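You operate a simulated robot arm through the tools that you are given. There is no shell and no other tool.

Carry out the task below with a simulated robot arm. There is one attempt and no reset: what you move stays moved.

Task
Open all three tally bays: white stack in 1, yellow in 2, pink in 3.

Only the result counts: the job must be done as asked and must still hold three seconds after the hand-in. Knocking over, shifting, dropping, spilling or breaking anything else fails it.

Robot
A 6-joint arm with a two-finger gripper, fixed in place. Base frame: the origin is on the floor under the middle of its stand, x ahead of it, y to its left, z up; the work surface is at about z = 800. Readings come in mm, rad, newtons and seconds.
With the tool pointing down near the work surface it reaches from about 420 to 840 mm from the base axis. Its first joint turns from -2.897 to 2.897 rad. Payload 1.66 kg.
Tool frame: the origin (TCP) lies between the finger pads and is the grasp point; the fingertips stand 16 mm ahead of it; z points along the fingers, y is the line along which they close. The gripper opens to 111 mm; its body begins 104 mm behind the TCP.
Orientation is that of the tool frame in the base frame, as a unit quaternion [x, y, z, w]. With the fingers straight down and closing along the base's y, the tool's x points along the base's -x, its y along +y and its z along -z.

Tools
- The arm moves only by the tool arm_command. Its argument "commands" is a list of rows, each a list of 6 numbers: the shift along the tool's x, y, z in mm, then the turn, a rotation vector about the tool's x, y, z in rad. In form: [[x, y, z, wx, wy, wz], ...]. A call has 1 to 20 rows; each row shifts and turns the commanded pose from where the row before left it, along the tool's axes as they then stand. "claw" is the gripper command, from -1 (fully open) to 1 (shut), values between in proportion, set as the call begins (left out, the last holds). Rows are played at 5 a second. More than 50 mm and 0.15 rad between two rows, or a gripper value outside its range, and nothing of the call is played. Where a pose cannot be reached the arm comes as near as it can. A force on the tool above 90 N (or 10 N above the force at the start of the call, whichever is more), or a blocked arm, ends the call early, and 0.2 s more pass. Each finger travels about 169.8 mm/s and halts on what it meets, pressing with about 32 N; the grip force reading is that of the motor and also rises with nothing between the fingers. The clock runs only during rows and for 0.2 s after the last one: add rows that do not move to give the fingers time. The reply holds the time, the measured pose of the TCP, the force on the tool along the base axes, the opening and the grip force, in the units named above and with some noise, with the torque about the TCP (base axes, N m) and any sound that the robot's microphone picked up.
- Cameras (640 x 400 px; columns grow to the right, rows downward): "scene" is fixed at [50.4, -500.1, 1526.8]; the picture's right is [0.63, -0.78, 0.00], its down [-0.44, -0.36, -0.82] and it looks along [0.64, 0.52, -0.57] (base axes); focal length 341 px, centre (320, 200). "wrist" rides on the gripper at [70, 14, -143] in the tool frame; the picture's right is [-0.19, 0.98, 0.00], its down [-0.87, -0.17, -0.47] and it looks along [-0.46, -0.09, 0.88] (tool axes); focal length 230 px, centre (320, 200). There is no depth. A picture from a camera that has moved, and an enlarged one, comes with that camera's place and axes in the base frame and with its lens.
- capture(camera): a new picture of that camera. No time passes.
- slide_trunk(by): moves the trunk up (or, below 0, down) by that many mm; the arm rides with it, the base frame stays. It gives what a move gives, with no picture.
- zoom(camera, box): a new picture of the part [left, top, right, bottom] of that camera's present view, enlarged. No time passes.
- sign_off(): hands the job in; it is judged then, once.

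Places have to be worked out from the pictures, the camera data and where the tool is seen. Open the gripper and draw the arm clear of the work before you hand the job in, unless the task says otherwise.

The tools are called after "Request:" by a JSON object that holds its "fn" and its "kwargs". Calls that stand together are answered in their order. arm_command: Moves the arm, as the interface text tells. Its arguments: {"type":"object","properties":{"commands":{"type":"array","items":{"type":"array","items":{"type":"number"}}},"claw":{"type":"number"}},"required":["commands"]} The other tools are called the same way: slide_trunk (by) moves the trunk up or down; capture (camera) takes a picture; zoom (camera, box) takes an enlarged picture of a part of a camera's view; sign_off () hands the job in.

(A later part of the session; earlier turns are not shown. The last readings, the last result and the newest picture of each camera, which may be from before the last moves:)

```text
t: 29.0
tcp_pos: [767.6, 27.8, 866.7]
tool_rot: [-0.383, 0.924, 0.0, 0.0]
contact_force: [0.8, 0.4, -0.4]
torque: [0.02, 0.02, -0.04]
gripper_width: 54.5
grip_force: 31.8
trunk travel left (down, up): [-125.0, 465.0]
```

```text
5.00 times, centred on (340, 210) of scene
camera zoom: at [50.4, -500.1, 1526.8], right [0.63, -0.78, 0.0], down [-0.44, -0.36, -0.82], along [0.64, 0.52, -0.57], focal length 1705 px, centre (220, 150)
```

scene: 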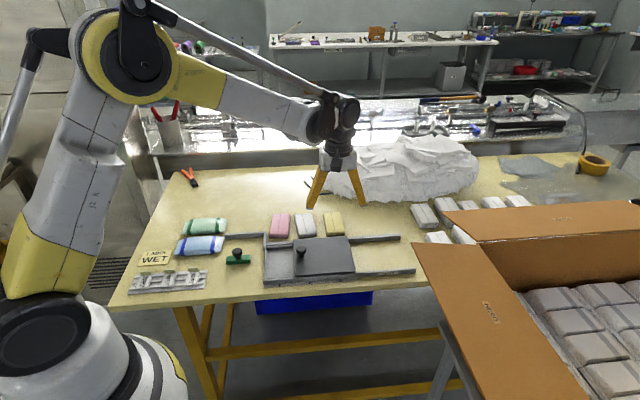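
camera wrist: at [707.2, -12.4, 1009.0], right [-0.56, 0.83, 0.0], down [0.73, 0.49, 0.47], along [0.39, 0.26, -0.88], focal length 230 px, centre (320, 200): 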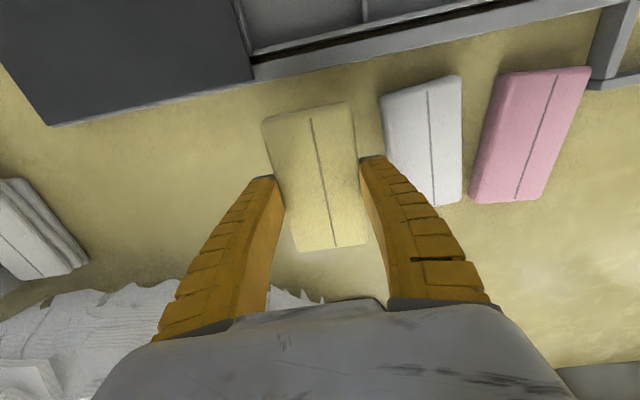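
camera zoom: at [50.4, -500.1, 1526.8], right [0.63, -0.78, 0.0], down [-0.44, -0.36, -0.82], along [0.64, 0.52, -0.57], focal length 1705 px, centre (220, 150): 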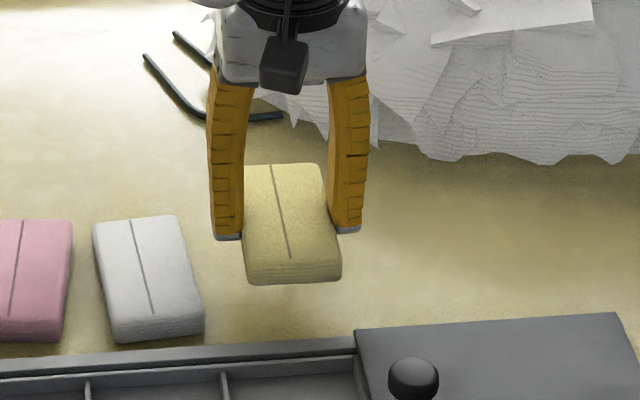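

The yellow stack is held level and centred (its bottom ≈25 mm below TCP). I'll raise it and carry it above bay 2's centre (≈588.5, −19), then check before lowering.

Request:
{"fn": "arm_command", "kwargs": {"commands": [[0, 0, -15, 0, 0, 0], [0, 0, -20, 0, 0, 0], [10, 6, 0, 0, 0, 0], [20, 11.7, 0, 0, 0, 0], [20, 11.7, 0, 0, 0, 0], [20, 11.7, 0, 0, 0, 0], [20, 11.7, 0, 0, 0, 0], [20, 11.7, 0, 0, 0, 0], [20, 11.7, 0, 0, 0, 0], [20, 11.7, 0, 0, 0, 0], [9.9, 5.5, 0, 0, 0, 0], [0, 0, 0, 0, 0, 0], [0, 0, 0, 0, 0, 0]]}}

Request:
{"fn": "capture", "kwargs": {"camera": "wrist"}}

Request:
{"fn": "zoom", "kwargs": {"camera": "scene", "box": [250, 170, 390, 290]}}

```text
t: 31.8
tcp_pos: [587.4, -19.6, 900.0]
tool_rot: [-0.383, 0.924, 0.0, 0.0]
contact_force: [-0.1, 0.1, -0.7]
torque: [0.0, -0.01, 0.01]
gripper_width: 54.3
grip_force: 31.7
trunk travel left (down, up): [-125.0, 465.0]
```

```text
taken
camera wrist: at [528.1, -59.7, 1043.1], right [-0.56, 0.83, 0.0], down [0.73, 0.49, 0.47], along [0.39, 0.26, -0.88], focal length 230 px, centre (320, 200)
```

wrist: 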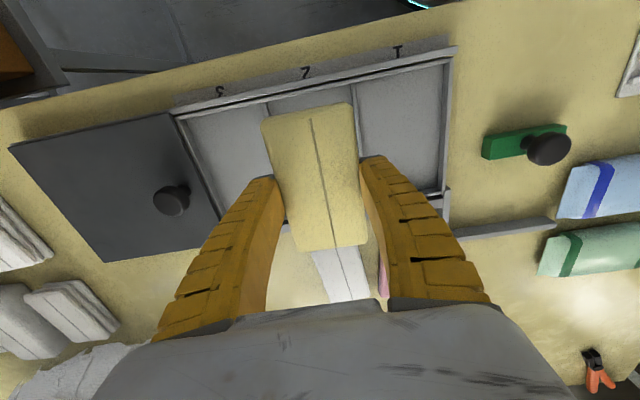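

```text
3.33 times, centred on (320, 230) of scene
camera zoom: at [50.4, -500.1, 1526.8], right [0.63, -0.78, 0.0], down [-0.44, -0.36, -0.82], along [0.64, 0.52, -0.57], focal length 1137 px, centre (320, 100)
```

zoom: 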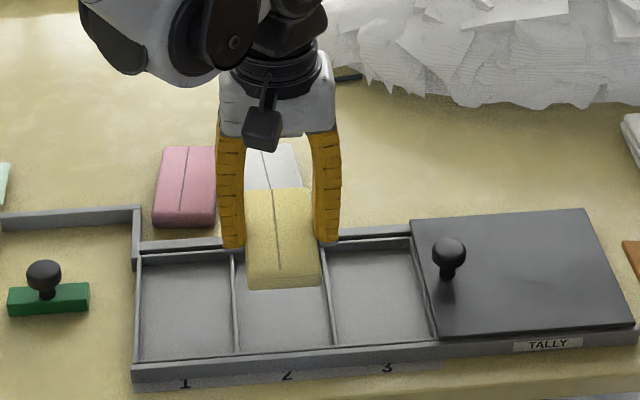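

Position is within ~1 mm of the target. I'll lower to z≈843 (stack bottom just above wall tops) and re-check the clearances.

Request:
{"fn": "arm_command", "kwargs": {"commands": [[0, 0, 15, 0, 0, 0], [0, 0, 15, 0, 0, 0], [0, 0, 15, 0, 0, 0], [0, 0, 12, 0, 0, 0], [0, 0, 0, 0, 0, 0], [0, 0, 0, 0, 0, 0]]}}

Request:
{"fn": "capture", "kwargs": {"camera": "wrist"}}

Request:
{"fn": "zoom", "kwargs": {"camera": "scene", "box": [260, 200, 360, 290]}}

Request:
{"fn": "zoom", "kwargs": {"camera": "wrist", "box": [180, 50, 460, 225]}}

```text
t: 33.2
tcp_pos: [588.5, -20.7, 844.5]
tool_rot: [-0.382, 0.924, 0.0, 0.001]
contact_force: [0.4, -0.6, -0.7]
torque: [-0.01, 0.01, 0.03]
gripper_width: 54.9
grip_force: 31.9
trunk travel left (down, up): [-125.0, 465.0]
```

```text
taken
camera wrist: at [528.0, -60.4, 986.9], right [-0.56, 0.83, 0.0], down [0.73, 0.49, 0.47], along [0.39, 0.26, -0.88], focal length 230 px, centre (320, 200)
```

wrist: 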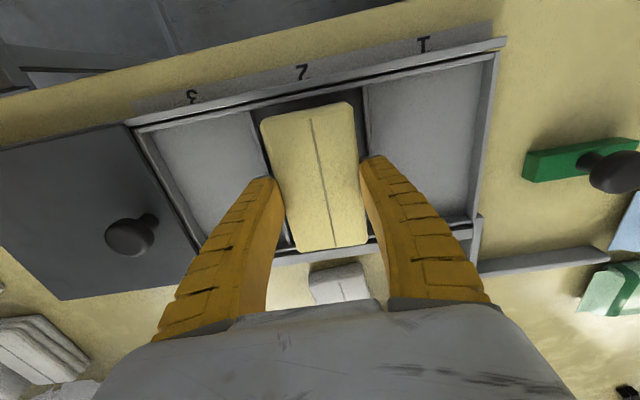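

```text
4.44 times, centred on (310, 245) of scene
camera zoom: at [50.4, -500.1, 1526.8], right [0.63, -0.78, 0.0], down [-0.44, -0.36, -0.82], along [0.64, 0.52, -0.57], focal length 1515 px, centre (364, 0)
```

zoom: 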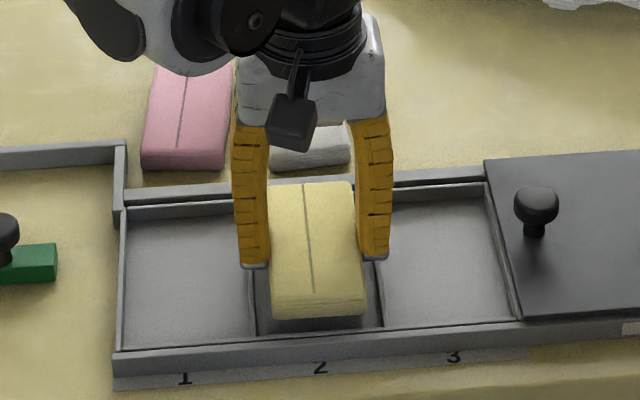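

```text
2.29 times, centred on (320, 138) of wrist
camera zoom: at [528.0, -60.4, 986.9], right [-0.56, 0.83, 0.0], down [0.73, 0.49, 0.47], along [0.39, 0.26, -0.88], focal length 526 px, centre (320, 343)
```

zoom: 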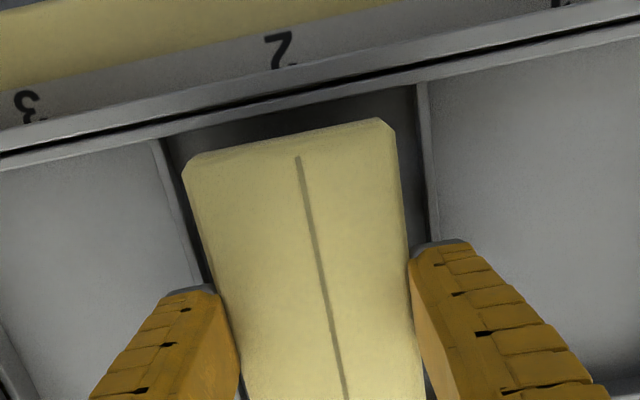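

The stack is centred between the dividers with roughly 8–10 mm clearance at each end. I'll lower slowly toward the floor and watch the force.

Request:
{"fn": "arm_command", "kwargs": {"commands": [[0, 0, 4, 0, 0, 0], [0, 0, 4, 0, 0, 0], [0, 0, 3, 0, 0, 0], [0, 0, 2, 0, 0, 0], [0, 0, 1, 0, 0, 0], [0, 0, 0, 0, 0, 0]]}}

Request:
{"fn": "zoom", "kwargs": {"camera": "scene", "box": [260, 200, 360, 290]}}

Request:
{"fn": "capture", "kwargs": {"camera": "wrist"}}

```text
t: 34.6
tcp_pos: [588.3, -19.6, 830.0]
tool_rot: [-0.382, 0.924, 0.0, 0.0]
contact_force: [-0.1, 1.2, 2.2]
torque: [-0.01, -0.04, 0.03]
gripper_width: 54.8
grip_force: 32.1
trunk travel left (down, up): [-125.0, 465.0]
```

```text
4.44 times, centred on (310, 245) of scene
camera zoom: at [50.4, -500.1, 1526.8], right [0.63, -0.78, 0.0], down [-0.44, -0.36, -0.82], along [0.64, 0.52, -0.57], focal length 1515 px, centre (364, 0)
```

zoom: 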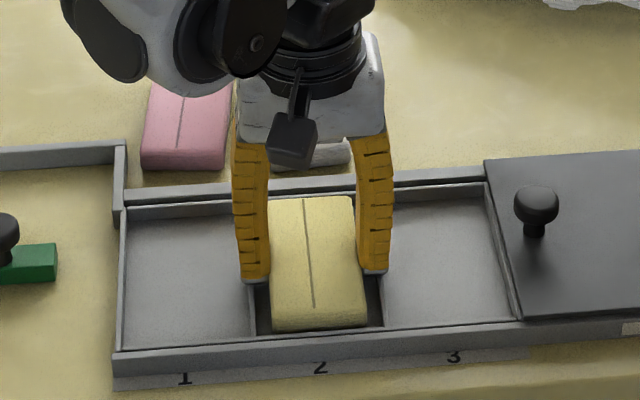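

```text
taken
camera wrist: at [528.4, -59.9, 973.0], right [-0.56, 0.83, 0.0], down [0.73, 0.49, 0.47], along [0.39, 0.26, -0.88], focal length 230 px, centre (320, 200)
```

wrist: 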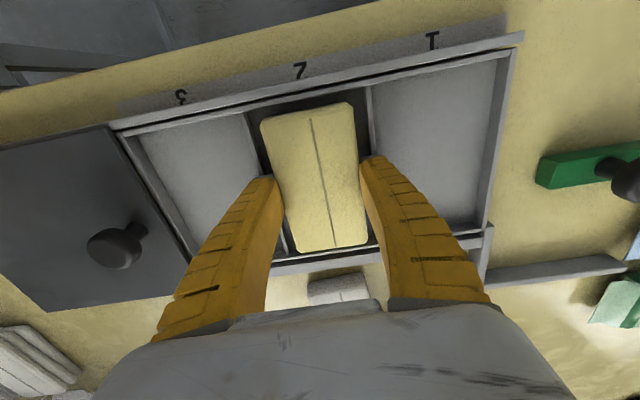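

There's a first hint of contact (~2 N). I'll lower another 2 mm in 1 mm steps.

Request:
{"fn": "arm_command", "kwargs": {"commands": [[0, 0, 1, 0, 0, 0], [0, 0, 0, 0, 0, 0]]}}

Request:
{"fn": "arm_command", "kwargs": {"commands": [[0, 0, 1, 0, 0, 0], [0, 0, 0, 0, 0, 0]]}}

```text
t: 35.2
tcp_pos: [588.3, -19.8, 830.8]
tool_rot: [-0.382, 0.924, 0.0, 0.001]
contact_force: [-0.1, -0.2, 4.3]
torque: [-0.08, -0.06, 0.0]
gripper_width: 55.5
grip_force: 32.2
trunk travel left (down, up): [-125.0, 465.0]
```

```text
t: 35.8
tcp_pos: [588.7, -18.8, 830.2]
tool_rot: [-0.382, 0.924, 0.001, 0.0]
contact_force: [2.2, -1.0, 11.4]
torque: [-0.06, -0.11, -0.01]
gripper_width: 57.1
grip_force: 32.2
trunk travel left (down, up): [-125.0, 465.0]
```

Force rose to 11 N with the finger width spreading, so the stack is resting on the bay floor (~z 804.5). I'll ease up 1 mm and release gently.

Request:
{"fn": "arm_command", "kwargs": {"commands": [[0, 0, -1, 0, 0, 0], [0, 0, 0, 0, 0, 0]]}}

Request:
{"fn": "arm_command", "kwargs": {"commands": [[0, 0, 0, 0, 0, 0], [0, 0, 0, 0, 0, 0], [0, 0, 0, 0, 0, 0]], "claw": -0.25}}

Request:
{"fn": "capture", "kwargs": {"camera": "wrist"}}

Request:
{"fn": "zoom", "kwargs": {"camera": "scene", "box": [260, 200, 360, 290]}}

```text
t: 36.4
tcp_pos: [589.0, -20.2, 829.6]
tool_rot: [-0.383, 0.924, 0.0, 0.0]
contact_force: [0.4, -1.3, 6.7]
torque: [-0.03, -0.04, 0.01]
gripper_width: 56.1
grip_force: 32.9
trunk travel left (down, up): [-125.0, 465.0]
```

```text
t: 37.2
tcp_pos: [588.4, -19.1, 828.9]
tool_rot: [-0.384, 0.923, 0.0, 0.0]
contact_force: [-1.5, 0.2, 0.1]
torque: [0.01, 0.0, 0.01]
gripper_width: 71.0
grip_force: 1.4
trunk travel left (down, up): [-125.0, 465.0]
```

```text
taken
camera wrist: at [528.3, -59.8, 971.9], right [-0.56, 0.83, 0.0], down [0.73, 0.49, 0.47], along [0.39, 0.26, -0.88], focal length 230 px, centre (320, 200)
```

wrist: 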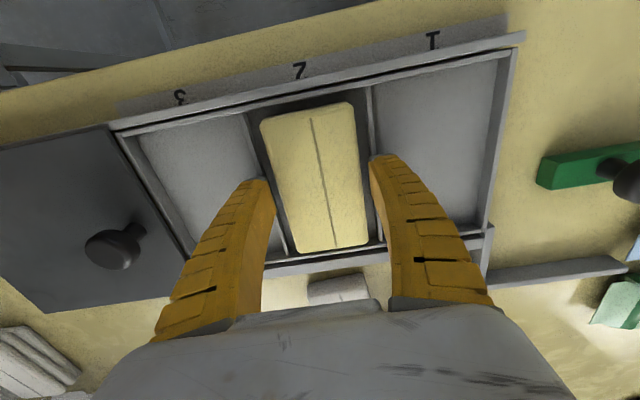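

```text
4.44 times, centred on (310, 245) of scene
camera zoom: at [50.4, -500.1, 1526.8], right [0.63, -0.78, 0.0], down [-0.44, -0.36, -0.82], along [0.64, 0.52, -0.57], focal length 1515 px, centre (364, 0)
```

zoom: 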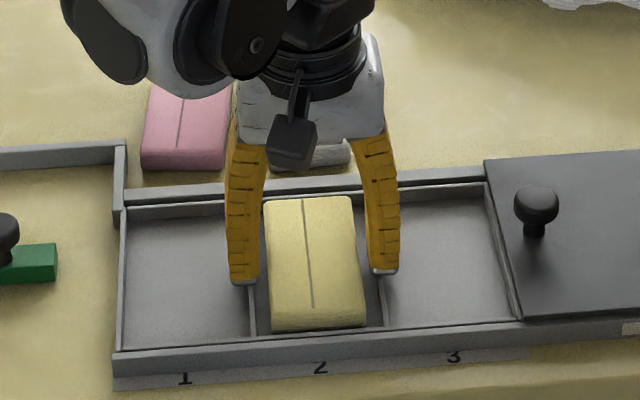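

Yellow sits flat in bay 2. I'll raise straight up, move over the white stack (~(701, 95)), and turn ~4.5° to match its yaw for a close look.

Request:
{"fn": "arm_command", "kwargs": {"commands": [[0, 0, -10, 0, 0, 0], [0, 0, -20, 0, 0, 0], [0, 0, -30, 0, 0, 0], [0, 0, -30, 0, 0, 0], [0, 0, -30, 0, 0, 0], [-32, 0.2, 0, 0, 0, 0], [-32, 0.2, 0, 0, 0, 0], [-32, 0.2, 0, 0, 0, 0], [-32, 0.2, 0, 0, 0, 0], [-32.3, 0.3, 0, 0, 0, 0], [0, 0, 0, 0, 0, -0.0785], [0, 0, 0, 0, 0, 0], [0, 0, 0, 0, 0, 0]]}}

Request:
{"fn": "capture", "kwargs": {"camera": "wrist"}}

Request:
{"fn": "zoom", "kwargs": {"camera": "wrist", "box": [230, 70, 430, 270]}}

Request:
{"fn": "zoom", "kwargs": {"camera": "scene", "box": [260, 200, 360, 290]}}

```text
t: 40.0
tcp_pos: [700.4, 94.5, 950.5]
tool_rot: [-0.419, 0.908, -0.001, 0.0]
contact_force: [0.6, 0.0, 0.4]
torque: [-0.01, 0.02, 0.01]
gripper_width: 70.8
grip_force: 0.8
trunk travel left (down, up): [-125.0, 465.0]
```

```text
taken
camera wrist: at [643.8, 50.3, 1092.1], right [-0.62, 0.78, 0.0], down [0.69, 0.55, 0.47], along [0.37, 0.29, -0.88], focal length 230 px, centre (320, 200)
```

wrist: 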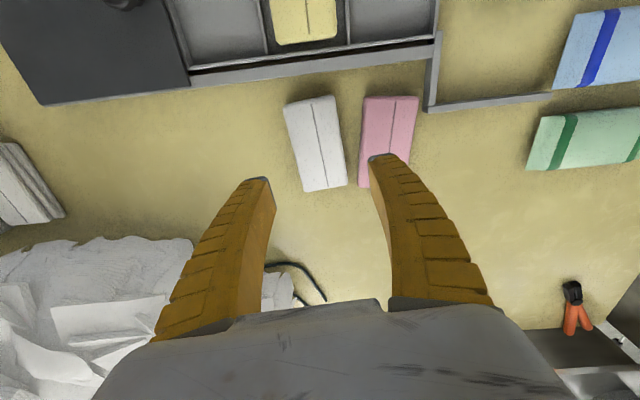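

```text
2.00 times, centred on (330, 170) of wrist
camera zoom: at [643.8, 50.3, 1092.1], right [-0.62, 0.78, 0.0], down [0.69, 0.55, 0.47], along [0.37, 0.29, -0.88], focal length 460 px, centre (300, 260)
```

zoom: 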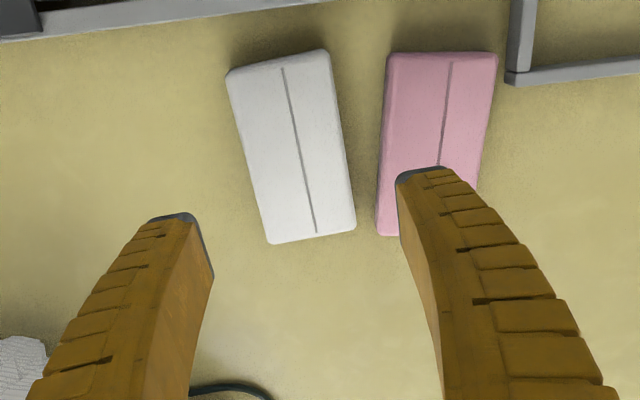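

```text
4.44 times, centred on (310, 245) of scene
camera zoom: at [50.4, -500.1, 1526.8], right [0.63, -0.78, 0.0], down [-0.44, -0.36, -0.82], along [0.64, 0.52, -0.57], focal length 1515 px, centre (364, 0)
```

zoom: 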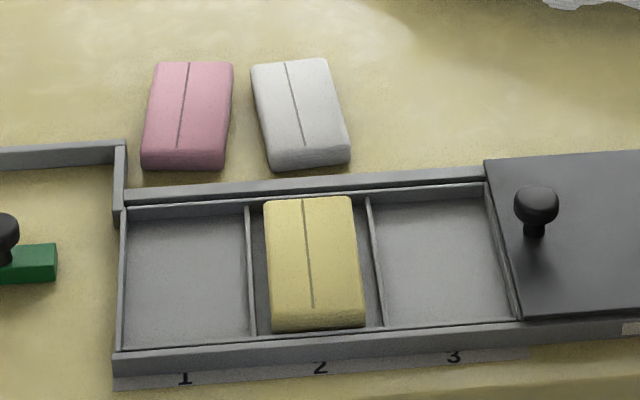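

Yellow is well seated in bay 2. White measures (703, 95) at 49.7°; the gap to pink narrows at the far end, so I'll first grip white nearer its tray-side end where the gap is wider. Moving over that spot with a 66 mm opening at z≈862 to verify.

Request:
{"fn": "arm_command", "kwargs": {"commands": [[11.3, -0.9, 0, 0, 0, 0], [11.3, -0.8, 0, 0, 0, 0], [0, 0, 25, 0, 0, 0], [0, 0, 25, 0, 0, 0], [0, 0, 23, 0, 0, 0], [0, 0, 15, 0, 0, 0], [0, 0, 0, 0, 0, 0], [0, 0, 0, 0, 0, 0]], "claw": -0.157}}

Request:
{"fn": "capture", "kwargs": {"camera": "wrist"}}

Request:
{"fn": "zoom", "kwargs": {"camera": "wrist", "box": [230, 90, 470, 270]}}

Request:
{"fn": "zoom", "kwargs": {"camera": "scene", "box": [250, 180, 360, 260]}}

```text
t: 41.8
tcp_pos: [687.9, 77.8, 861.9]
tool_rot: [-0.418, 0.908, 0.0, 0.0]
contact_force: [0.3, -0.3, 0.5]
torque: [0.0, 0.03, 0.0]
gripper_width: 66.0
grip_force: 1.6
trunk travel left (down, up): [-125.0, 465.0]
```

```text
taken
camera wrist: at [630.8, 32.6, 1004.9], right [-0.62, 0.78, 0.0], down [0.69, 0.55, 0.47], along [0.37, 0.29, -0.88], focal length 230 px, centre (320, 200)
```

wrist: 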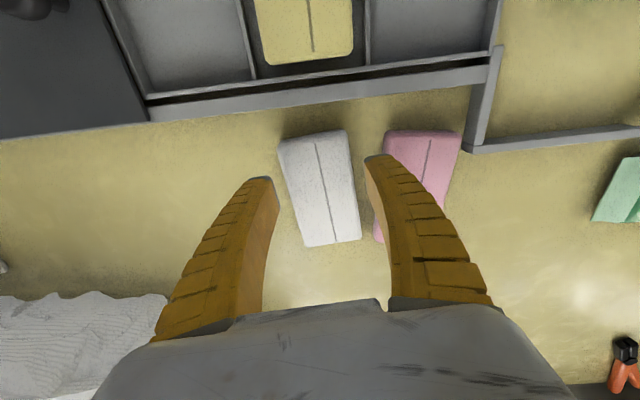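

```text
2.22 times, centred on (350, 180) of wrist
camera zoom: at [630.8, 32.6, 1004.9], right [-0.62, 0.78, 0.0], down [0.69, 0.55, 0.47], along [0.37, 0.29, -0.88], focal length 511 px, centre (253, 244)
```

zoom: 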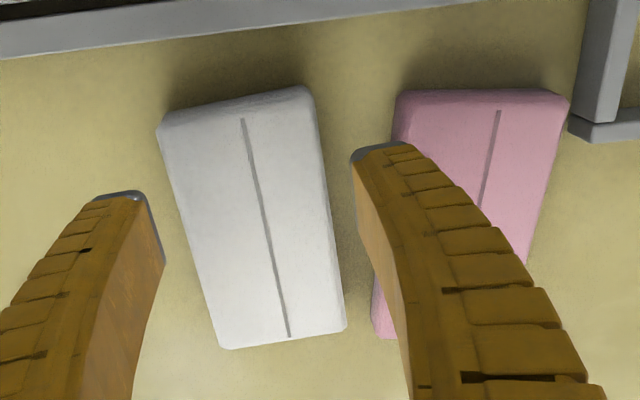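

```text
5.00 times, centred on (305, 220) of scene
camera zoom: at [50.4, -500.1, 1526.8], right [0.63, -0.78, 0.0], down [-0.44, -0.36, -0.82], along [0.64, 0.52, -0.57], focal length 1705 px, centre (395, 100)
```

zoom: 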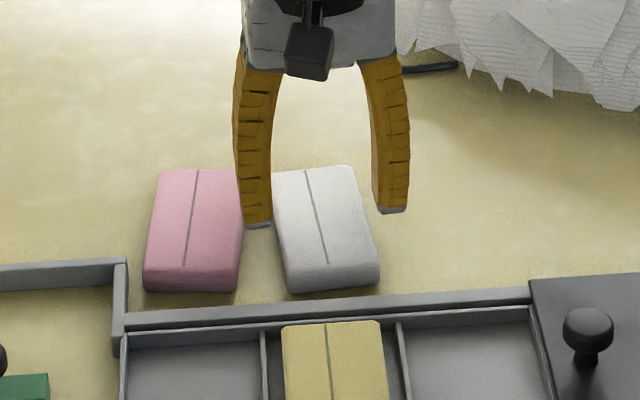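

The gap for the left finger is tight but workable; shifting ~9 mm further toward the tray-side end and narrowing to ~64 mm gives about 5 mm on each side of that finger. I'll adjust and go down to just above stack-top height to verify before inserting.

Request:
{"fn": "arm_command", "kwargs": {"commands": [[9, -0.8, 0, 0, 0, 0], [0, 0, 8, 0, 0, 0], [0, 0, 8, 0, 0, 0], [0, 0, 6, 0, 0, 0], [0, 0, 0, 0, 0, 0], [0, 0, 0, 0, 0, 0]], "claw": -0.129}}

Request:
{"fn": "zoom", "kwargs": {"camera": "wrist", "box": [230, 90, 470, 270]}}

Request:
{"fn": "zoom", "kwargs": {"camera": "scene", "box": [260, 195, 340, 255]}}

```text
t: 43.2
tcp_pos: [683.0, 70.5, 839.8]
tool_rot: [-0.419, 0.908, -0.001, 0.0]
contact_force: [0.4, -0.5, -0.4]
torque: [0.01, 0.01, 0.01]
gripper_width: 64.7
grip_force: 1.1
trunk travel left (down, up): [-125.0, 465.0]
```

```text
2.22 times, centred on (350, 180) of wrist
camera zoom: at [626.1, 25.2, 982.3], right [-0.62, 0.78, 0.0], down [0.69, 0.55, 0.47], along [0.37, 0.29, -0.88], focal length 511 px, centre (253, 244)
```

zoom: 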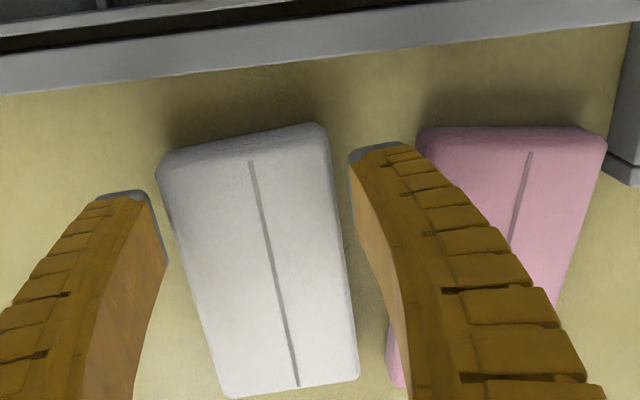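

```text
6.67 times, centred on (300, 225) of scene
camera zoom: at [50.4, -500.1, 1526.8], right [0.63, -0.78, 0.0], down [-0.44, -0.36, -0.82], along [0.64, 0.52, -0.57], focal length 2273 px, centre (453, 33)
```

zoom: 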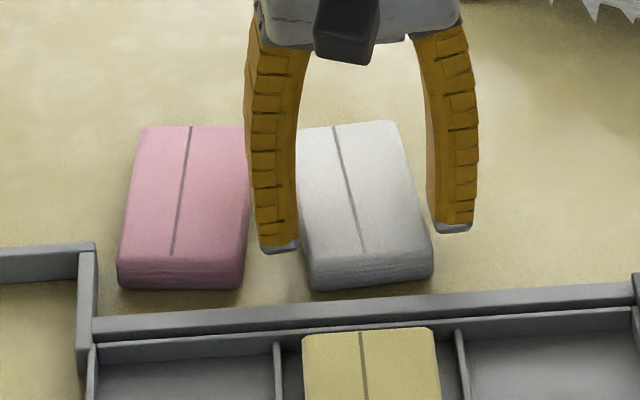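

The left finger lines up with the gap; I'll bias 1 mm toward white, narrow to 63 mm, and insert slowly to z≈826 while watching force.

Request:
{"fn": "arm_command", "kwargs": {"commands": [[0, -1, 0, 0, 0, 0], [0, 0, 3, 0, 0, 0], [0, 0, 3, 0, 0, 0], [0, 0, 0, 0, 0, 0]], "claw": -0.1}}

Request:
{"fn": "arm_command", "kwargs": {"commands": [[0, 0, 3, 0, 0, 0], [0, 0, 3, 0, 0, 0], [0, 0, 2, 0, 0, 0], [0, 0, 0, 0, 0, 0]]}}

Request:
{"fn": "zoom", "kwargs": {"camera": "wrist", "box": [230, 90, 470, 270]}}

Request:
{"fn": "zoom", "kwargs": {"camera": "scene", "box": [260, 195, 340, 255]}}

```text
t: 44.2
tcp_pos: [684.4, 69.0, 833.7]
tool_rot: [-0.419, 0.908, 0.001, 0.0]
contact_force: [-0.2, -0.4, 0.5]
torque: [-0.01, 0.01, 0.03]
gripper_width: 63.1
grip_force: 1.3
trunk travel left (down, up): [-125.0, 465.0]
```

```text
t: 45.2
tcp_pos: [683.2, 70.6, 825.9]
tool_rot: [-0.418, 0.908, -0.001, -0.001]
contact_force: [-0.7, 0.8, 0.5]
torque: [-0.01, 0.0, -0.04]
gripper_width: 63.1
grip_force: 0.8
trunk travel left (down, up): [-125.0, 465.0]
```

```text
2.22 times, centred on (350, 180) of wrist
camera zoom: at [626.5, 24.0, 968.4], right [-0.62, 0.78, 0.0], down [0.69, 0.55, 0.47], along [0.37, 0.29, -0.88], focal length 511 px, centre (253, 244)
```

zoom: 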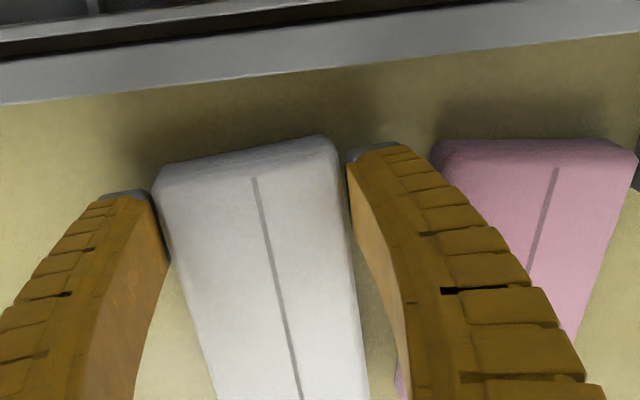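

```text
6.67 times, centred on (300, 225) of scene
camera zoom: at [50.4, -500.1, 1526.8], right [0.63, -0.78, 0.0], down [-0.44, -0.36, -0.82], along [0.64, 0.52, -0.57], focal length 2273 px, centre (453, 33)
```

zoom: 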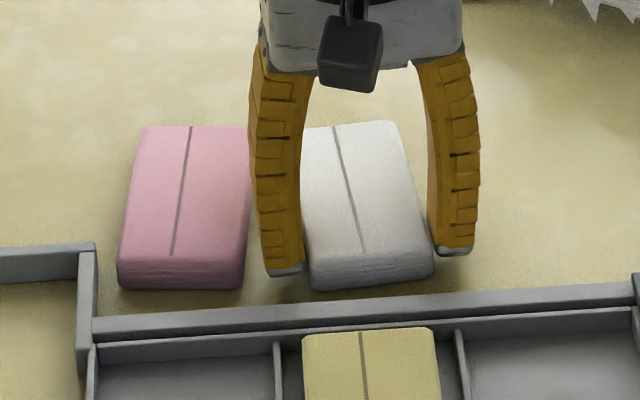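

Inserted without contact. Now I'll grip white here and slide it ~22 mm away from pink on the table, so that I can re-grip at its centre.

Request:
{"fn": "arm_command", "kwargs": {"commands": [[0, 0, 0, 0, 0, 0], [0, 0, 0, 0, 0, 0], [0, 0, 0, 0, 0, 0], [0, 0, 0, 0, 0, 0]], "claw": 0.5}}

Request:
{"fn": "arm_command", "kwargs": {"commands": [[0, -3, 0, 0, 0, 0], [0, -4, 0, 0, 0, 0], [0, -4, 0, 0, 0, 0], [0, -4, 0, 0, 0, 0], [0, -4, 0, 0, 0, 0], [0, -3, 0, 0, 0, 0], [0, 0, 0, 0, 0, 0], [0, 0, 0, 0, 0, 0]]}}

Request:
{"fn": "capture", "kwargs": {"camera": "wrist"}}

Request:
{"fn": "zoom", "kwargs": {"camera": "scene", "box": [260, 195, 340, 255]}}

```text
t: 46.2
tcp_pos: [683.0, 69.2, 825.5]
tool_rot: [-0.419, 0.908, 0.0, 0.0]
contact_force: [0.8, 0.5, 8.8]
torque: [0.0, -0.04, 0.02]
gripper_width: 55.3
grip_force: 32.4
trunk travel left (down, up): [-125.0, 465.0]
```

```text
t: 48.0
tcp_pos: [700.8, 54.4, 825.9]
tool_rot: [-0.418, 0.909, -0.001, 0.0]
contact_force: [-1.0, 1.5, 7.3]
torque: [0.03, 0.0, 0.1]
gripper_width: 55.0
grip_force: 32.3
trunk travel left (down, up): [-125.0, 465.0]
```

```text
taken
camera wrist: at [642.9, 10.0, 968.9], right [-0.62, 0.78, 0.0], down [0.69, 0.55, 0.47], along [0.37, 0.29, -0.88], focal length 230 px, centre (320, 200)
```

wrist: 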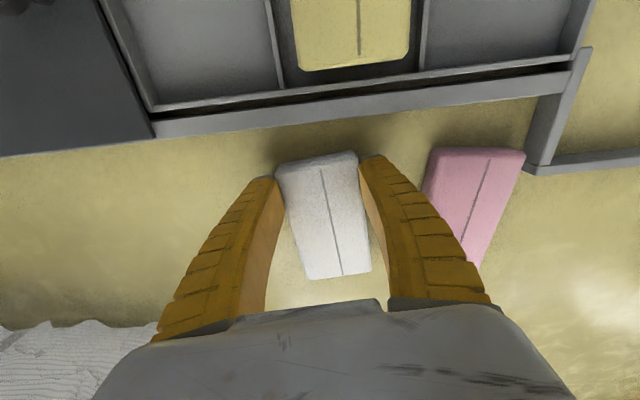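

```text
6.67 times, centred on (300, 225) of scene
camera zoom: at [50.4, -500.1, 1526.8], right [0.63, -0.78, 0.0], down [-0.44, -0.36, -0.82], along [0.64, 0.52, -0.57], focal length 2273 px, centre (453, 33)
```

zoom: 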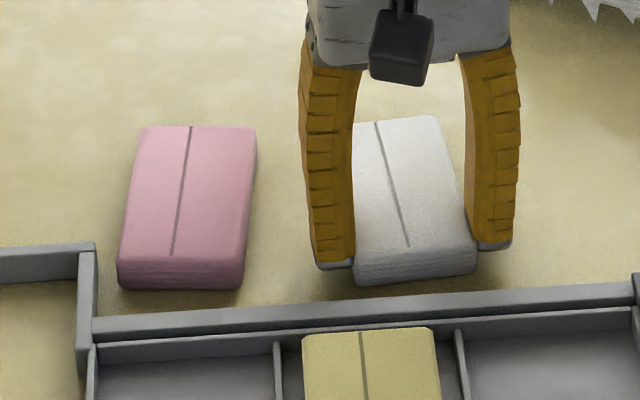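

White slid cleanly alongside and remains aligned with the tool. I'll release, shift 33 mm along its length to the centre, and re-grip.

Request:
{"fn": "arm_command", "kwargs": {"commands": [[0, 0, 0, 0, 0, 0], [0, 0, 0, 0, 0, 0], [0, 0, 0, 0, 0, 0], [-8, 0, 0, 0, 0, 0], [-9, 0, 0, 0, 0, 0], [-9, 0, 0, 0, 0, 0], [-7.5, 0, 0, 0, 0, 0], [0, 0, 0, 0, 0, 0], [0, 0, 0, 0, 0, 0]], "claw": -0.25}}

Request:
{"fn": "capture", "kwargs": {"camera": "wrist"}}

Request:
{"fn": "zoom", "kwargs": {"camera": "scene", "box": [260, 195, 340, 255]}}

```text
t: 50.0
tcp_pos: [721.1, 80.2, 826.7]
tool_rot: [-0.418, 0.908, -0.001, 0.0]
contact_force: [-0.2, -0.3, 0.1]
torque: [0.03, -0.02, 0.02]
gripper_width: 71.1
grip_force: 1.3
trunk travel left (down, up): [-125.0, 465.0]
```

```text
taken
camera wrist: at [664.8, 35.3, 968.4], right [-0.62, 0.78, 0.0], down [0.69, 0.55, 0.47], along [0.37, 0.29, -0.88], focal length 230 px, centre (320, 200)
```

wrist: 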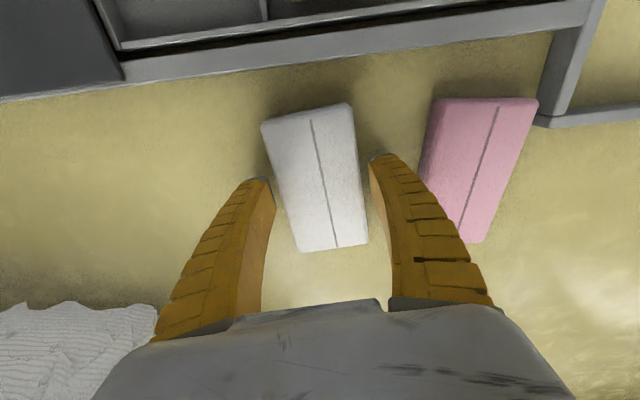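

```text
6.67 times, centred on (300, 225) of scene
camera zoom: at [50.4, -500.1, 1526.8], right [0.63, -0.78, 0.0], down [-0.44, -0.36, -0.82], along [0.64, 0.52, -0.57], focal length 2273 px, centre (453, 33)
```

zoom: 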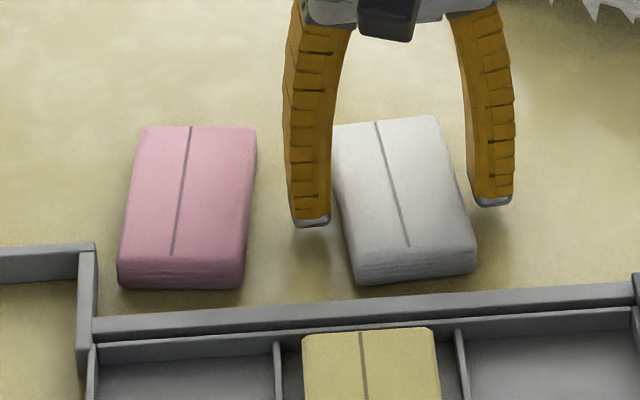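

White is now centred in the gripper just as yellow was. I'll close and lift slowly.

Request:
{"fn": "arm_command", "kwargs": {"commands": [[0, 0, 1, 0, 0, 0], [0, 0, 0, 0, 0, 0], [0, 0, 0, 0, 0, 0], [0, 0, 0, 0, 0, 0], [0, 0, 0, 0, 0, 0]], "claw": 0.5}}

Request:
{"fn": "arm_command", "kwargs": {"commands": [[0, 0, -3, 0, 0, 0], [0, 0, -5, 0, 0, 0], [0, 0, -8, 0, 0, 0], [0, 0, -12, 0, 0, 0], [0, 0, -15, 0, 0, 0], [0, 0, -15, 0, 0, 0], [0, 0, -17, 0, 0, 0], [0, 0, 0, 0, 0, 0], [0, 0, 0, 0, 0, 0]]}}

Request:
{"fn": "capture", "kwargs": {"camera": "wrist"}}

Request:
{"fn": "zoom", "kwargs": {"camera": "scene", "box": [250, 175, 350, 255]}}

```text
t: 51.2
tcp_pos: [720.4, 80.0, 825.5]
tool_rot: [-0.418, 0.908, -0.001, -0.001]
contact_force: [2.2, -0.9, 14.2]
torque: [0.02, -0.01, 0.02]
gripper_width: 57.3
grip_force: 31.7
trunk travel left (down, up): [-125.0, 465.0]
```

```text
t: 53.2
tcp_pos: [723.0, 80.4, 901.7]
tool_rot: [-0.419, 0.908, 0.0, 0.0]
contact_force: [-0.6, 0.6, -0.2]
torque: [0.01, -0.01, -0.03]
gripper_width: 53.7
grip_force: 31.9
trunk travel left (down, up): [-125.0, 465.0]
```

```text
taken
camera wrist: at [666.0, 34.9, 1043.2], right [-0.62, 0.78, 0.0], down [0.69, 0.55, 0.47], along [0.37, 0.29, -0.88], focal length 230 px, centre (320, 200)
```

wrist: 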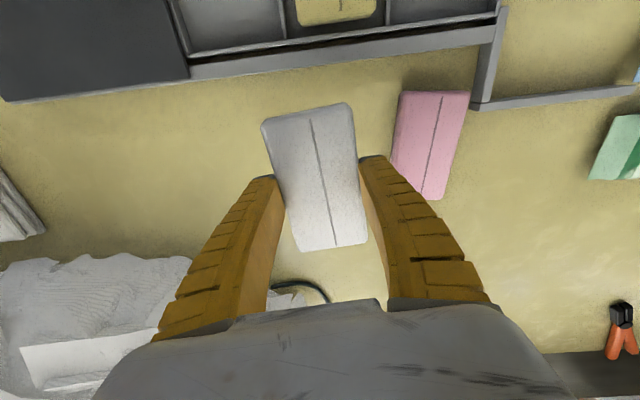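

```text
5.00 times, centred on (300, 215) of scene
camera zoom: at [50.4, -500.1, 1526.8], right [0.63, -0.78, 0.0], down [-0.44, -0.36, -0.82], along [0.64, 0.52, -0.57], focal length 1705 px, centre (420, 125)
```

zoom: 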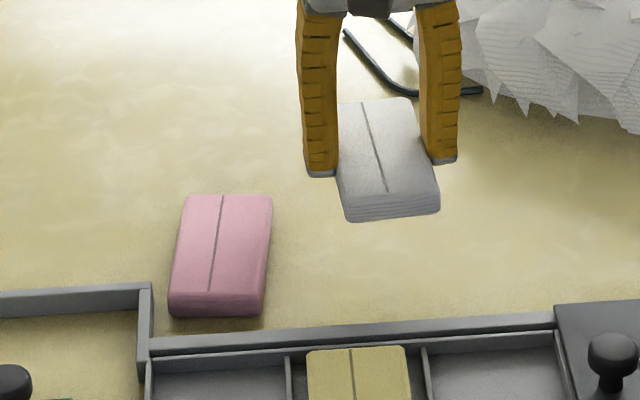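

White is held level and centred. I'll turn back to 45° and carry it over bay 1 at about (529, 40).

Request:
{"fn": "arm_command", "kwargs": {"commands": [[0, 0, 0, 0, 0, 0.04], [0, 0, 0, 0, 0, 0.0385], [9.6, 6.4, 0, 0, 0, 0], [18, 12, 0, 0, 0, 0], [20, 13, 0, 0, 0, 0], [20, 13, 0, 0, 0, 0], [20, 13, 0, 0, 0, 0], [20, 13, 0, 0, 0, 0], [20, 13, 0, 0, 0, 0], [18, 12, 0, 0, 0, 0], [12, 8, 0, 0, 0, 0], [8, 5, 0, 0, 0, 0], [0, 0, 0, 0, 0, 0], [0, 0, 0, 0, 0, 0]]}}

Request:
{"fn": "arm_command", "kwargs": {"commands": [[0, 0, 10, 0, 0, 0], [0, 0, 15, 0, 0, 0], [0, 0, 15, 0, 0, 0], [0, 0, 12, 0, 0, 0], [0, 0, 0, 0, 0, 0], [0, 0, 0, 0, 0, 0]]}}

Request:
{"fn": "capture", "kwargs": {"camera": "wrist"}}

Request:
{"fn": "zoom", "kwargs": {"camera": "wrist", "box": [180, 40, 460, 265]}}

Request:
{"fn": "zoom", "kwargs": {"camera": "scene", "box": [250, 200, 350, 290]}}

```text
t: 56.2
tcp_pos: [528.6, 39.1, 900.2]
tool_rot: [-0.383, 0.924, 0.0, 0.0]
contact_force: [0.4, -0.4, -0.2]
torque: [0.02, -0.04, 0.01]
gripper_width: 53.3
grip_force: 32.0
trunk travel left (down, up): [-125.0, 465.0]
```

```text
t: 57.6
tcp_pos: [527.6, 38.3, 847.0]
tool_rot: [-0.383, 0.924, 0.0, 0.0]
contact_force: [0.4, -0.7, 1.0]
torque: [0.03, 0.01, 0.01]
gripper_width: 53.5
grip_force: 32.0
trunk travel left (down, up): [-125.0, 465.0]
```

```text
taken
camera wrist: at [467.4, -1.1, 989.4], right [-0.56, 0.83, 0.0], down [0.73, 0.49, 0.47], along [0.39, 0.26, -0.88], focal length 230 px, centre (320, 200)
```

wrist: 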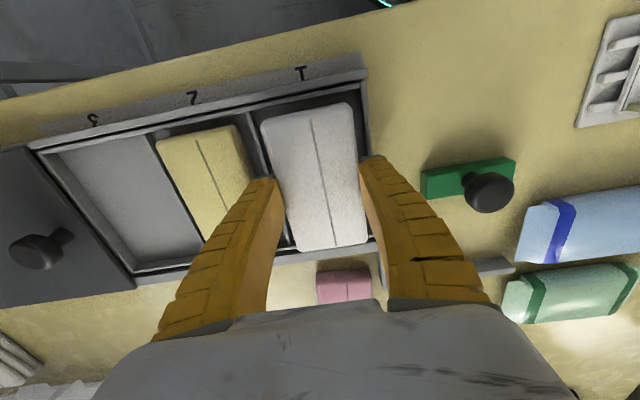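

```text
1.78 times, centred on (320, 152) of wrist
camera zoom: at [467.4, -1.1, 989.4], right [-0.56, 0.83, 0.0], down [0.73, 0.49, 0.47], along [0.39, 0.26, -0.88], focal length 409 px, centre (320, 284)
```

zoom: 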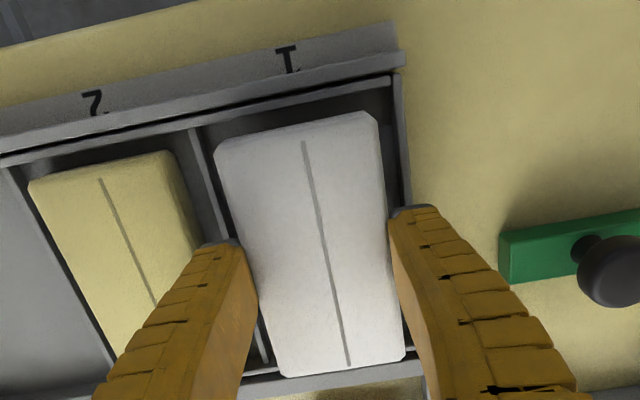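

```text
4.44 times, centred on (300, 245) of scene
camera zoom: at [50.4, -500.1, 1526.8], right [0.63, -0.78, 0.0], down [-0.44, -0.36, -0.82], along [0.64, 0.52, -0.57], focal length 1515 px, centre (409, 0)
```

zoom: 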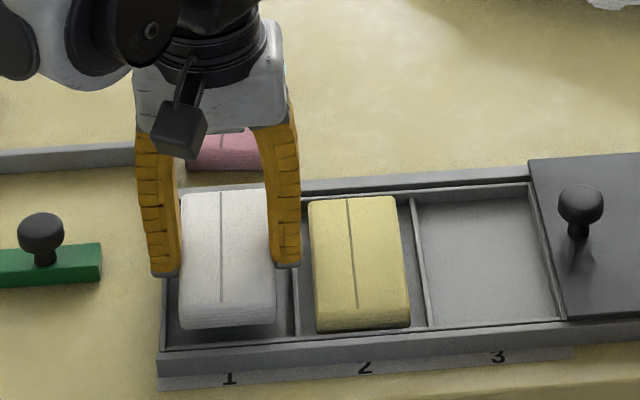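

White is aligned over bay 1. A small correction (≈1.5 mm sideways, 2.3 mm toward the back) centres it; then I'll lower to z≈834 and continue in 1 mm steps watching force.

Request:
{"fn": "arm_command", "kwargs": {"commands": [[-2.3, 1.5, 0, 0, 0, 0], [0, 0, 5, 0, 0, 0], [0, 0, 4, 0, 0, 0], [0, 0, 3, 0, 0, 0], [0, 0, 1, 0, 0, 0], [0, 0, 0, 0, 0, 0]]}}

Request:
{"fn": "zoom", "kwargs": {"camera": "scene", "box": [250, 220, 320, 290]}}

Request:
{"fn": "zoom", "kwargs": {"camera": "wrist", "box": [180, 40, 460, 265]}}

```text
t: 59.0
tcp_pos: [529.6, 42.3, 835.4]
tool_rot: [-0.382, 0.924, -0.001, 0.0]
contact_force: [-0.1, 0.1, -0.1]
torque: [-0.01, 0.02, 0.0]
gripper_width: 53.5
grip_force: 32.0
trunk travel left (down, up): [-125.0, 465.0]
```

```text
5.71 times, centred on (285, 255) of scene
camera zoom: at [50.4, -500.1, 1526.8], right [0.63, -0.78, 0.0], down [-0.44, -0.36, -0.82], along [0.64, 0.52, -0.57], focal length 1948 px, centre (520, -114)
```

zoom: 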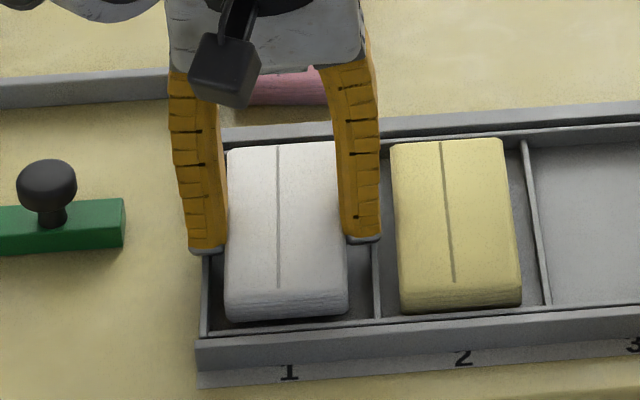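

```text
1.78 times, centred on (320, 152) of wrist
camera zoom: at [468.8, 1.8, 977.5], right [-0.56, 0.83, 0.0], down [0.73, 0.49, 0.47], along [0.39, 0.26, -0.88], focal length 409 px, centre (320, 284)
```

zoom: 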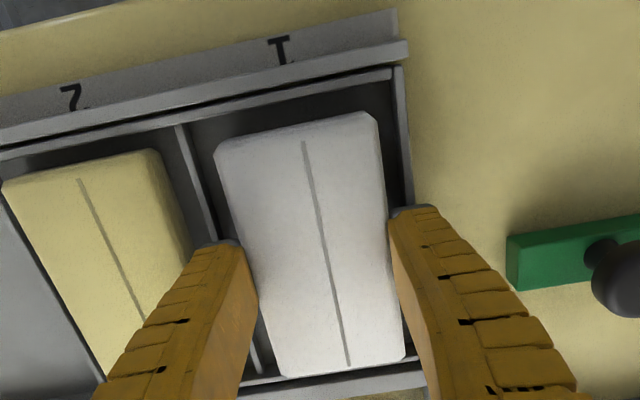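

Clearances look good on all sides. Continuing down in small steps.

Request:
{"fn": "arm_command", "kwargs": {"commands": [[0, 0, 1.5, 0, 0, 0], [0, 0, 1.5, 0, 0, 0], [0, 0, 0, 0, 0, 0]]}}

Request:
{"fn": "arm_command", "kwargs": {"commands": [[0, 0, 1, 0, 0, 0], [0, 0, 0, 0, 0, 0]]}}

Request:
{"fn": "arm_command", "kwargs": {"commands": [[0, 0, 1, 0, 0, 0], [0, 0, 0, 0, 0, 0]]}}

```text
t: 59.8
tcp_pos: [527.6, 42.4, 831.8]
tool_rot: [-0.383, 0.924, 0.0, 0.0]
contact_force: [2.9, 1.7, 9.6]
torque: [0.22, 0.19, -0.13]
gripper_width: 53.6
grip_force: 32.3
trunk travel left (down, up): [-125.0, 465.0]
```

```text
t: 60.4
tcp_pos: [529.0, 42.6, 832.2]
tool_rot: [-0.382, 0.924, 0.0, 0.001]
contact_force: [5.9, 5.1, 24.7]
torque: [0.61, 0.49, -0.29]
gripper_width: 54.6
grip_force: 32.2
trunk travel left (down, up): [-125.0, 465.0]
```

```text
t: 61.0
tcp_pos: [528.3, 42.7, 831.0]
tool_rot: [-0.383, 0.924, 0.0, 0.002]
contact_force: [6.0, 10.5, 33.0]
torque: [0.73, 0.53, -0.48]
gripper_width: 57.4
grip_force: 31.7
trunk travel left (down, up): [-125.0, 465.0]
```

The left finger has met the top of the tray's left wall (force offset points to that side) about 1–2 mm before the stack fully reaches the floor. I'll back off to relieve the force before releasing.

Request:
{"fn": "arm_command", "kwargs": {"commands": [[0, 0, -1, 0, 0, 0], [0, 0, -1, 0, 0, 0], [0, 0, 0, 0, 0, 0]]}}

Request:
{"fn": "zoom", "kwargs": {"camera": "scene", "box": [250, 220, 320, 290]}}

Request:
{"fn": "zoom", "kwargs": {"camera": "wrist", "box": [180, 40, 460, 265]}}

```text
t: 61.8
tcp_pos: [529.3, 42.3, 831.4]
tool_rot: [-0.383, 0.924, 0.0, 0.001]
contact_force: [4.7, 5.1, 20.1]
torque: [0.59, 0.42, -0.29]
gripper_width: 54.3
grip_force: 32.5
trunk travel left (down, up): [-125.0, 465.0]
```

```text
5.71 times, centred on (285, 255) of scene
camera zoom: at [50.4, -500.1, 1526.8], right [0.63, -0.78, 0.0], down [-0.44, -0.36, -0.82], along [0.64, 0.52, -0.57], focal length 1948 px, centre (520, -114)
```

zoom: 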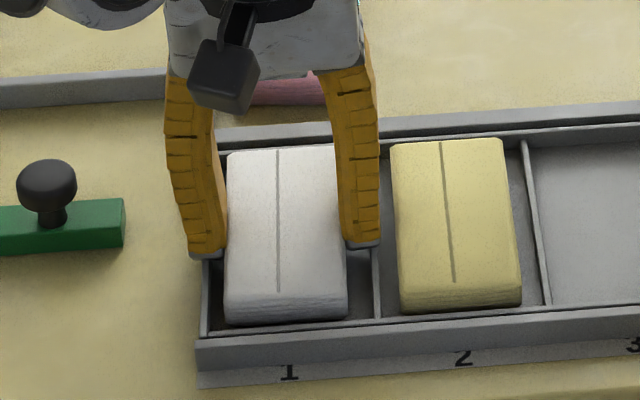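

```text
1.78 times, centred on (320, 152) of wrist
camera zoom: at [468.1, 2.0, 974.3], right [-0.56, 0.83, 0.0], down [0.73, 0.49, 0.47], along [0.39, 0.26, -0.88], focal length 409 px, centre (320, 284)
```

zoom: 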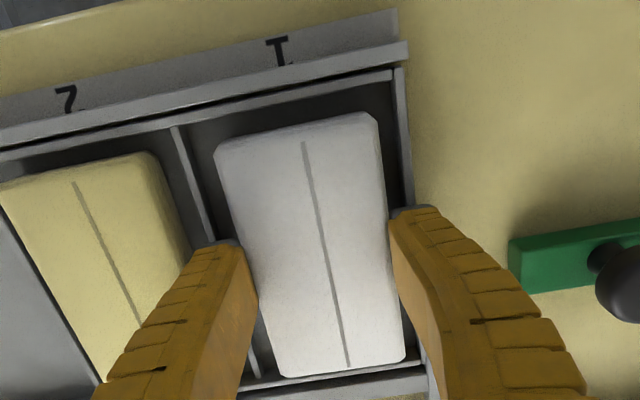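

Request:
{"fn": "arm_command", "kwargs": {"commands": [[0, 0, -1, 0, 0, 0], [0, 0, 0, 0, 0, 0]]}}

```text
t: 62.4
tcp_pos: [527.7, 42.8, 832.2]
tool_rot: [-0.383, 0.924, 0.0, 0.0]
contact_force: [2.1, 0.6, 9.8]
torque: [0.27, 0.22, -0.12]
gripper_width: 54.0
grip_force: 32.2
trunk travel left (down, up): [-125.0, 465.0]
```

The force is down to ~10 N with the stack about 1–2 mm above the floor. I'll open just to ~62 mm so the fingers release white without reaching yellow.

Request:
{"fn": "arm_command", "kwargs": {"commands": [[0, 0, 0, 0, 0, 0], [0, 0, 0, 0, 0, 0], [0, 0, 0, 0, 0, 0]], "claw": -0.083}}

Request:
{"fn": "zoom", "kwargs": {"camera": "scene", "box": [250, 220, 320, 290]}}

Request:
{"fn": "zoom", "kwargs": {"camera": "wrist", "box": [180, 40, 460, 265]}}

```text
t: 63.2
tcp_pos: [529.3, 42.5, 832.2]
tool_rot: [-0.383, 0.924, 0.001, 0.0]
contact_force: [-0.3, -0.7, 1.1]
torque: [0.0, 0.06, 0.0]
gripper_width: 62.1
grip_force: 0.4
trunk travel left (down, up): [-125.0, 465.0]
```

```text
5.71 times, centred on (285, 255) of scene
camera zoom: at [50.4, -500.1, 1526.8], right [0.63, -0.78, 0.0], down [-0.44, -0.36, -0.82], along [0.64, 0.52, -0.57], focal length 1948 px, centre (520, -114)
```

zoom: 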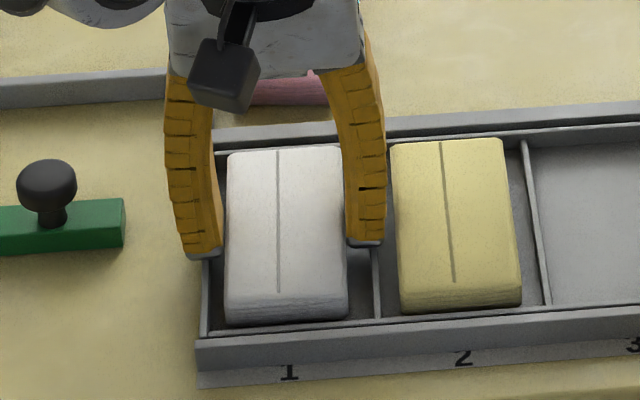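

```text
1.78 times, centred on (320, 152) of wrist
camera zoom: at [468.4, 2.1, 974.7], right [-0.56, 0.83, 0.0], down [0.73, 0.49, 0.47], along [0.39, 0.26, -0.88], focal length 409 px, centre (320, 284)
```

zoom: 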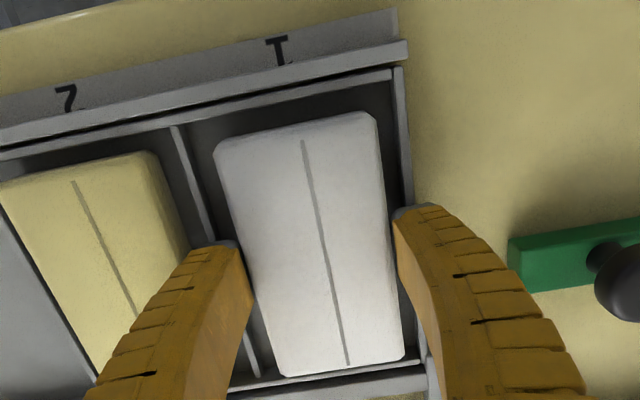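

White has settled in bay 1, clear of walls and of yellow. I'll raise straight up and move to view pink.

Request:
{"fn": "arm_command", "kwargs": {"commands": [[0, 0, -4, 0, 0, 0], [0, 0, -8, 0, 0, 0], [0, 0, -15, 0, 0, 0], [0, 0, -25, 0, 0, 0], [0, 0, -30, 0, 0, 0], [0, 0, -36, 0, 0, 0], [0, 0, 0, 0, 0, 0]]}}

Request:
{"fn": "zoom", "kwargs": {"camera": "scene", "box": [250, 200, 350, 290]}}

```text
t: 64.8
tcp_pos: [529.4, 41.8, 951.9]
tool_rot: [-0.382, 0.924, 0.0, -0.001]
contact_force: [0.3, -0.5, -0.5]
torque: [0.0, -0.01, 0.0]
gripper_width: 61.8
grip_force: 1.7
trunk travel left (down, up): [-125.0, 465.0]
```

```text
4.44 times, centred on (300, 245) of scene
camera zoom: at [50.4, -500.1, 1526.8], right [0.63, -0.78, 0.0], down [-0.44, -0.36, -0.82], along [0.64, 0.52, -0.57], focal length 1515 px, centre (409, 0)
```

zoom: 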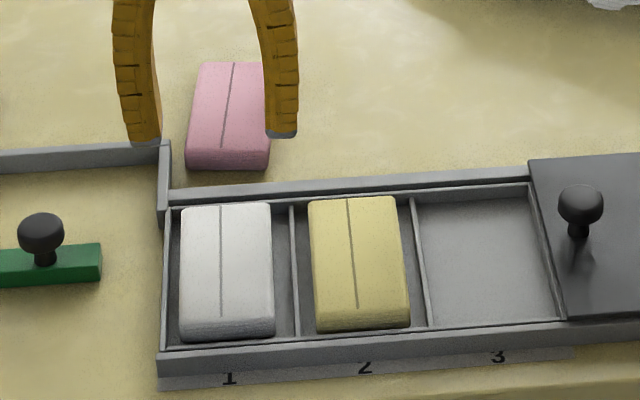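

White lies flat in bay 1. Now moving over pink (~(649, 157), yaw ≈39°) with a −5.7° turn for a closer look.

Request:
{"fn": "arm_command", "kwargs": {"commands": [[-33, -0.6, 0, 0, 0, 0], [-33, -0.6, 0, 0, 0, 0], [-33, -0.6, 0, 0, 0, 0], [-33, -0.6, 0, 0, 0, 0], [-34, -0.7, 0, 0, 0, 0], [0, 0, 0, 0, 0, 0.05], [0, 0, 0, 0, 0, 0.0495], [0, 0, 0, 0, 0, 0], [0, 0, 0, 0, 0, 0]], "claw": -0.3}}

Request:
{"fn": "capture", "kwargs": {"camera": "wrist"}}

Request:
{"fn": "zoom", "kwargs": {"camera": "wrist", "box": [230, 70, 430, 270]}}

```text
t: 66.8
tcp_pos: [648.8, 158.0, 951.0]
tool_rot: [-0.336, 0.942, 0.001, 0.0]
contact_force: [-0.5, -0.2, 0.8]
torque: [0.01, 0.0, -0.02]
gripper_width: 74.0
grip_force: 1.2
trunk travel left (down, up): [-125.0, 465.0]
```

```text
taken
camera wrist: at [584.9, 123.3, 1093.8], right [-0.47, 0.88, 0.0], down [0.78, 0.42, 0.47], along [0.42, 0.22, -0.88], focal length 230 px, centre (320, 200)
```

wrist: 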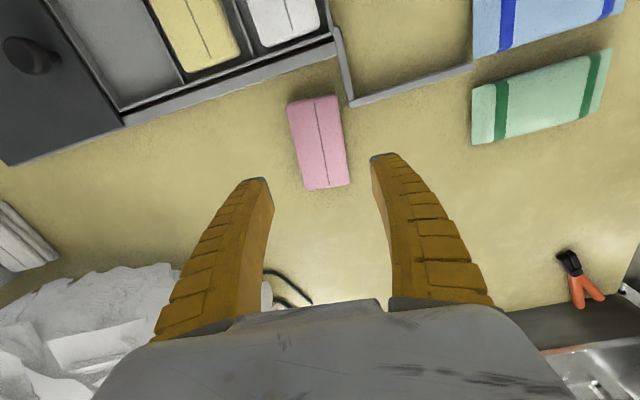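

```text
2.00 times, centred on (330, 170) of wrist
camera zoom: at [584.9, 123.3, 1093.8], right [-0.47, 0.88, 0.0], down [0.78, 0.42, 0.47], along [0.42, 0.22, -0.88], focal length 460 px, centre (300, 260)
```

zoom: 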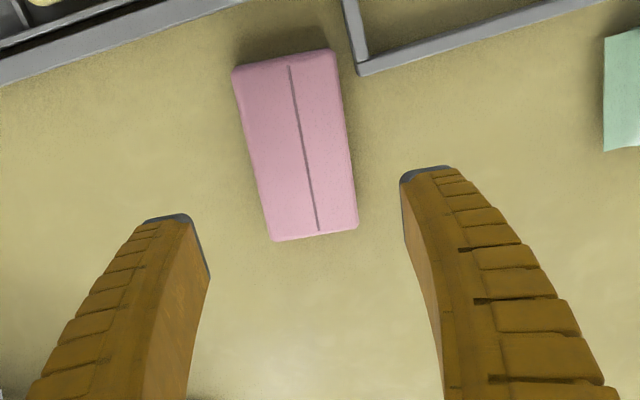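

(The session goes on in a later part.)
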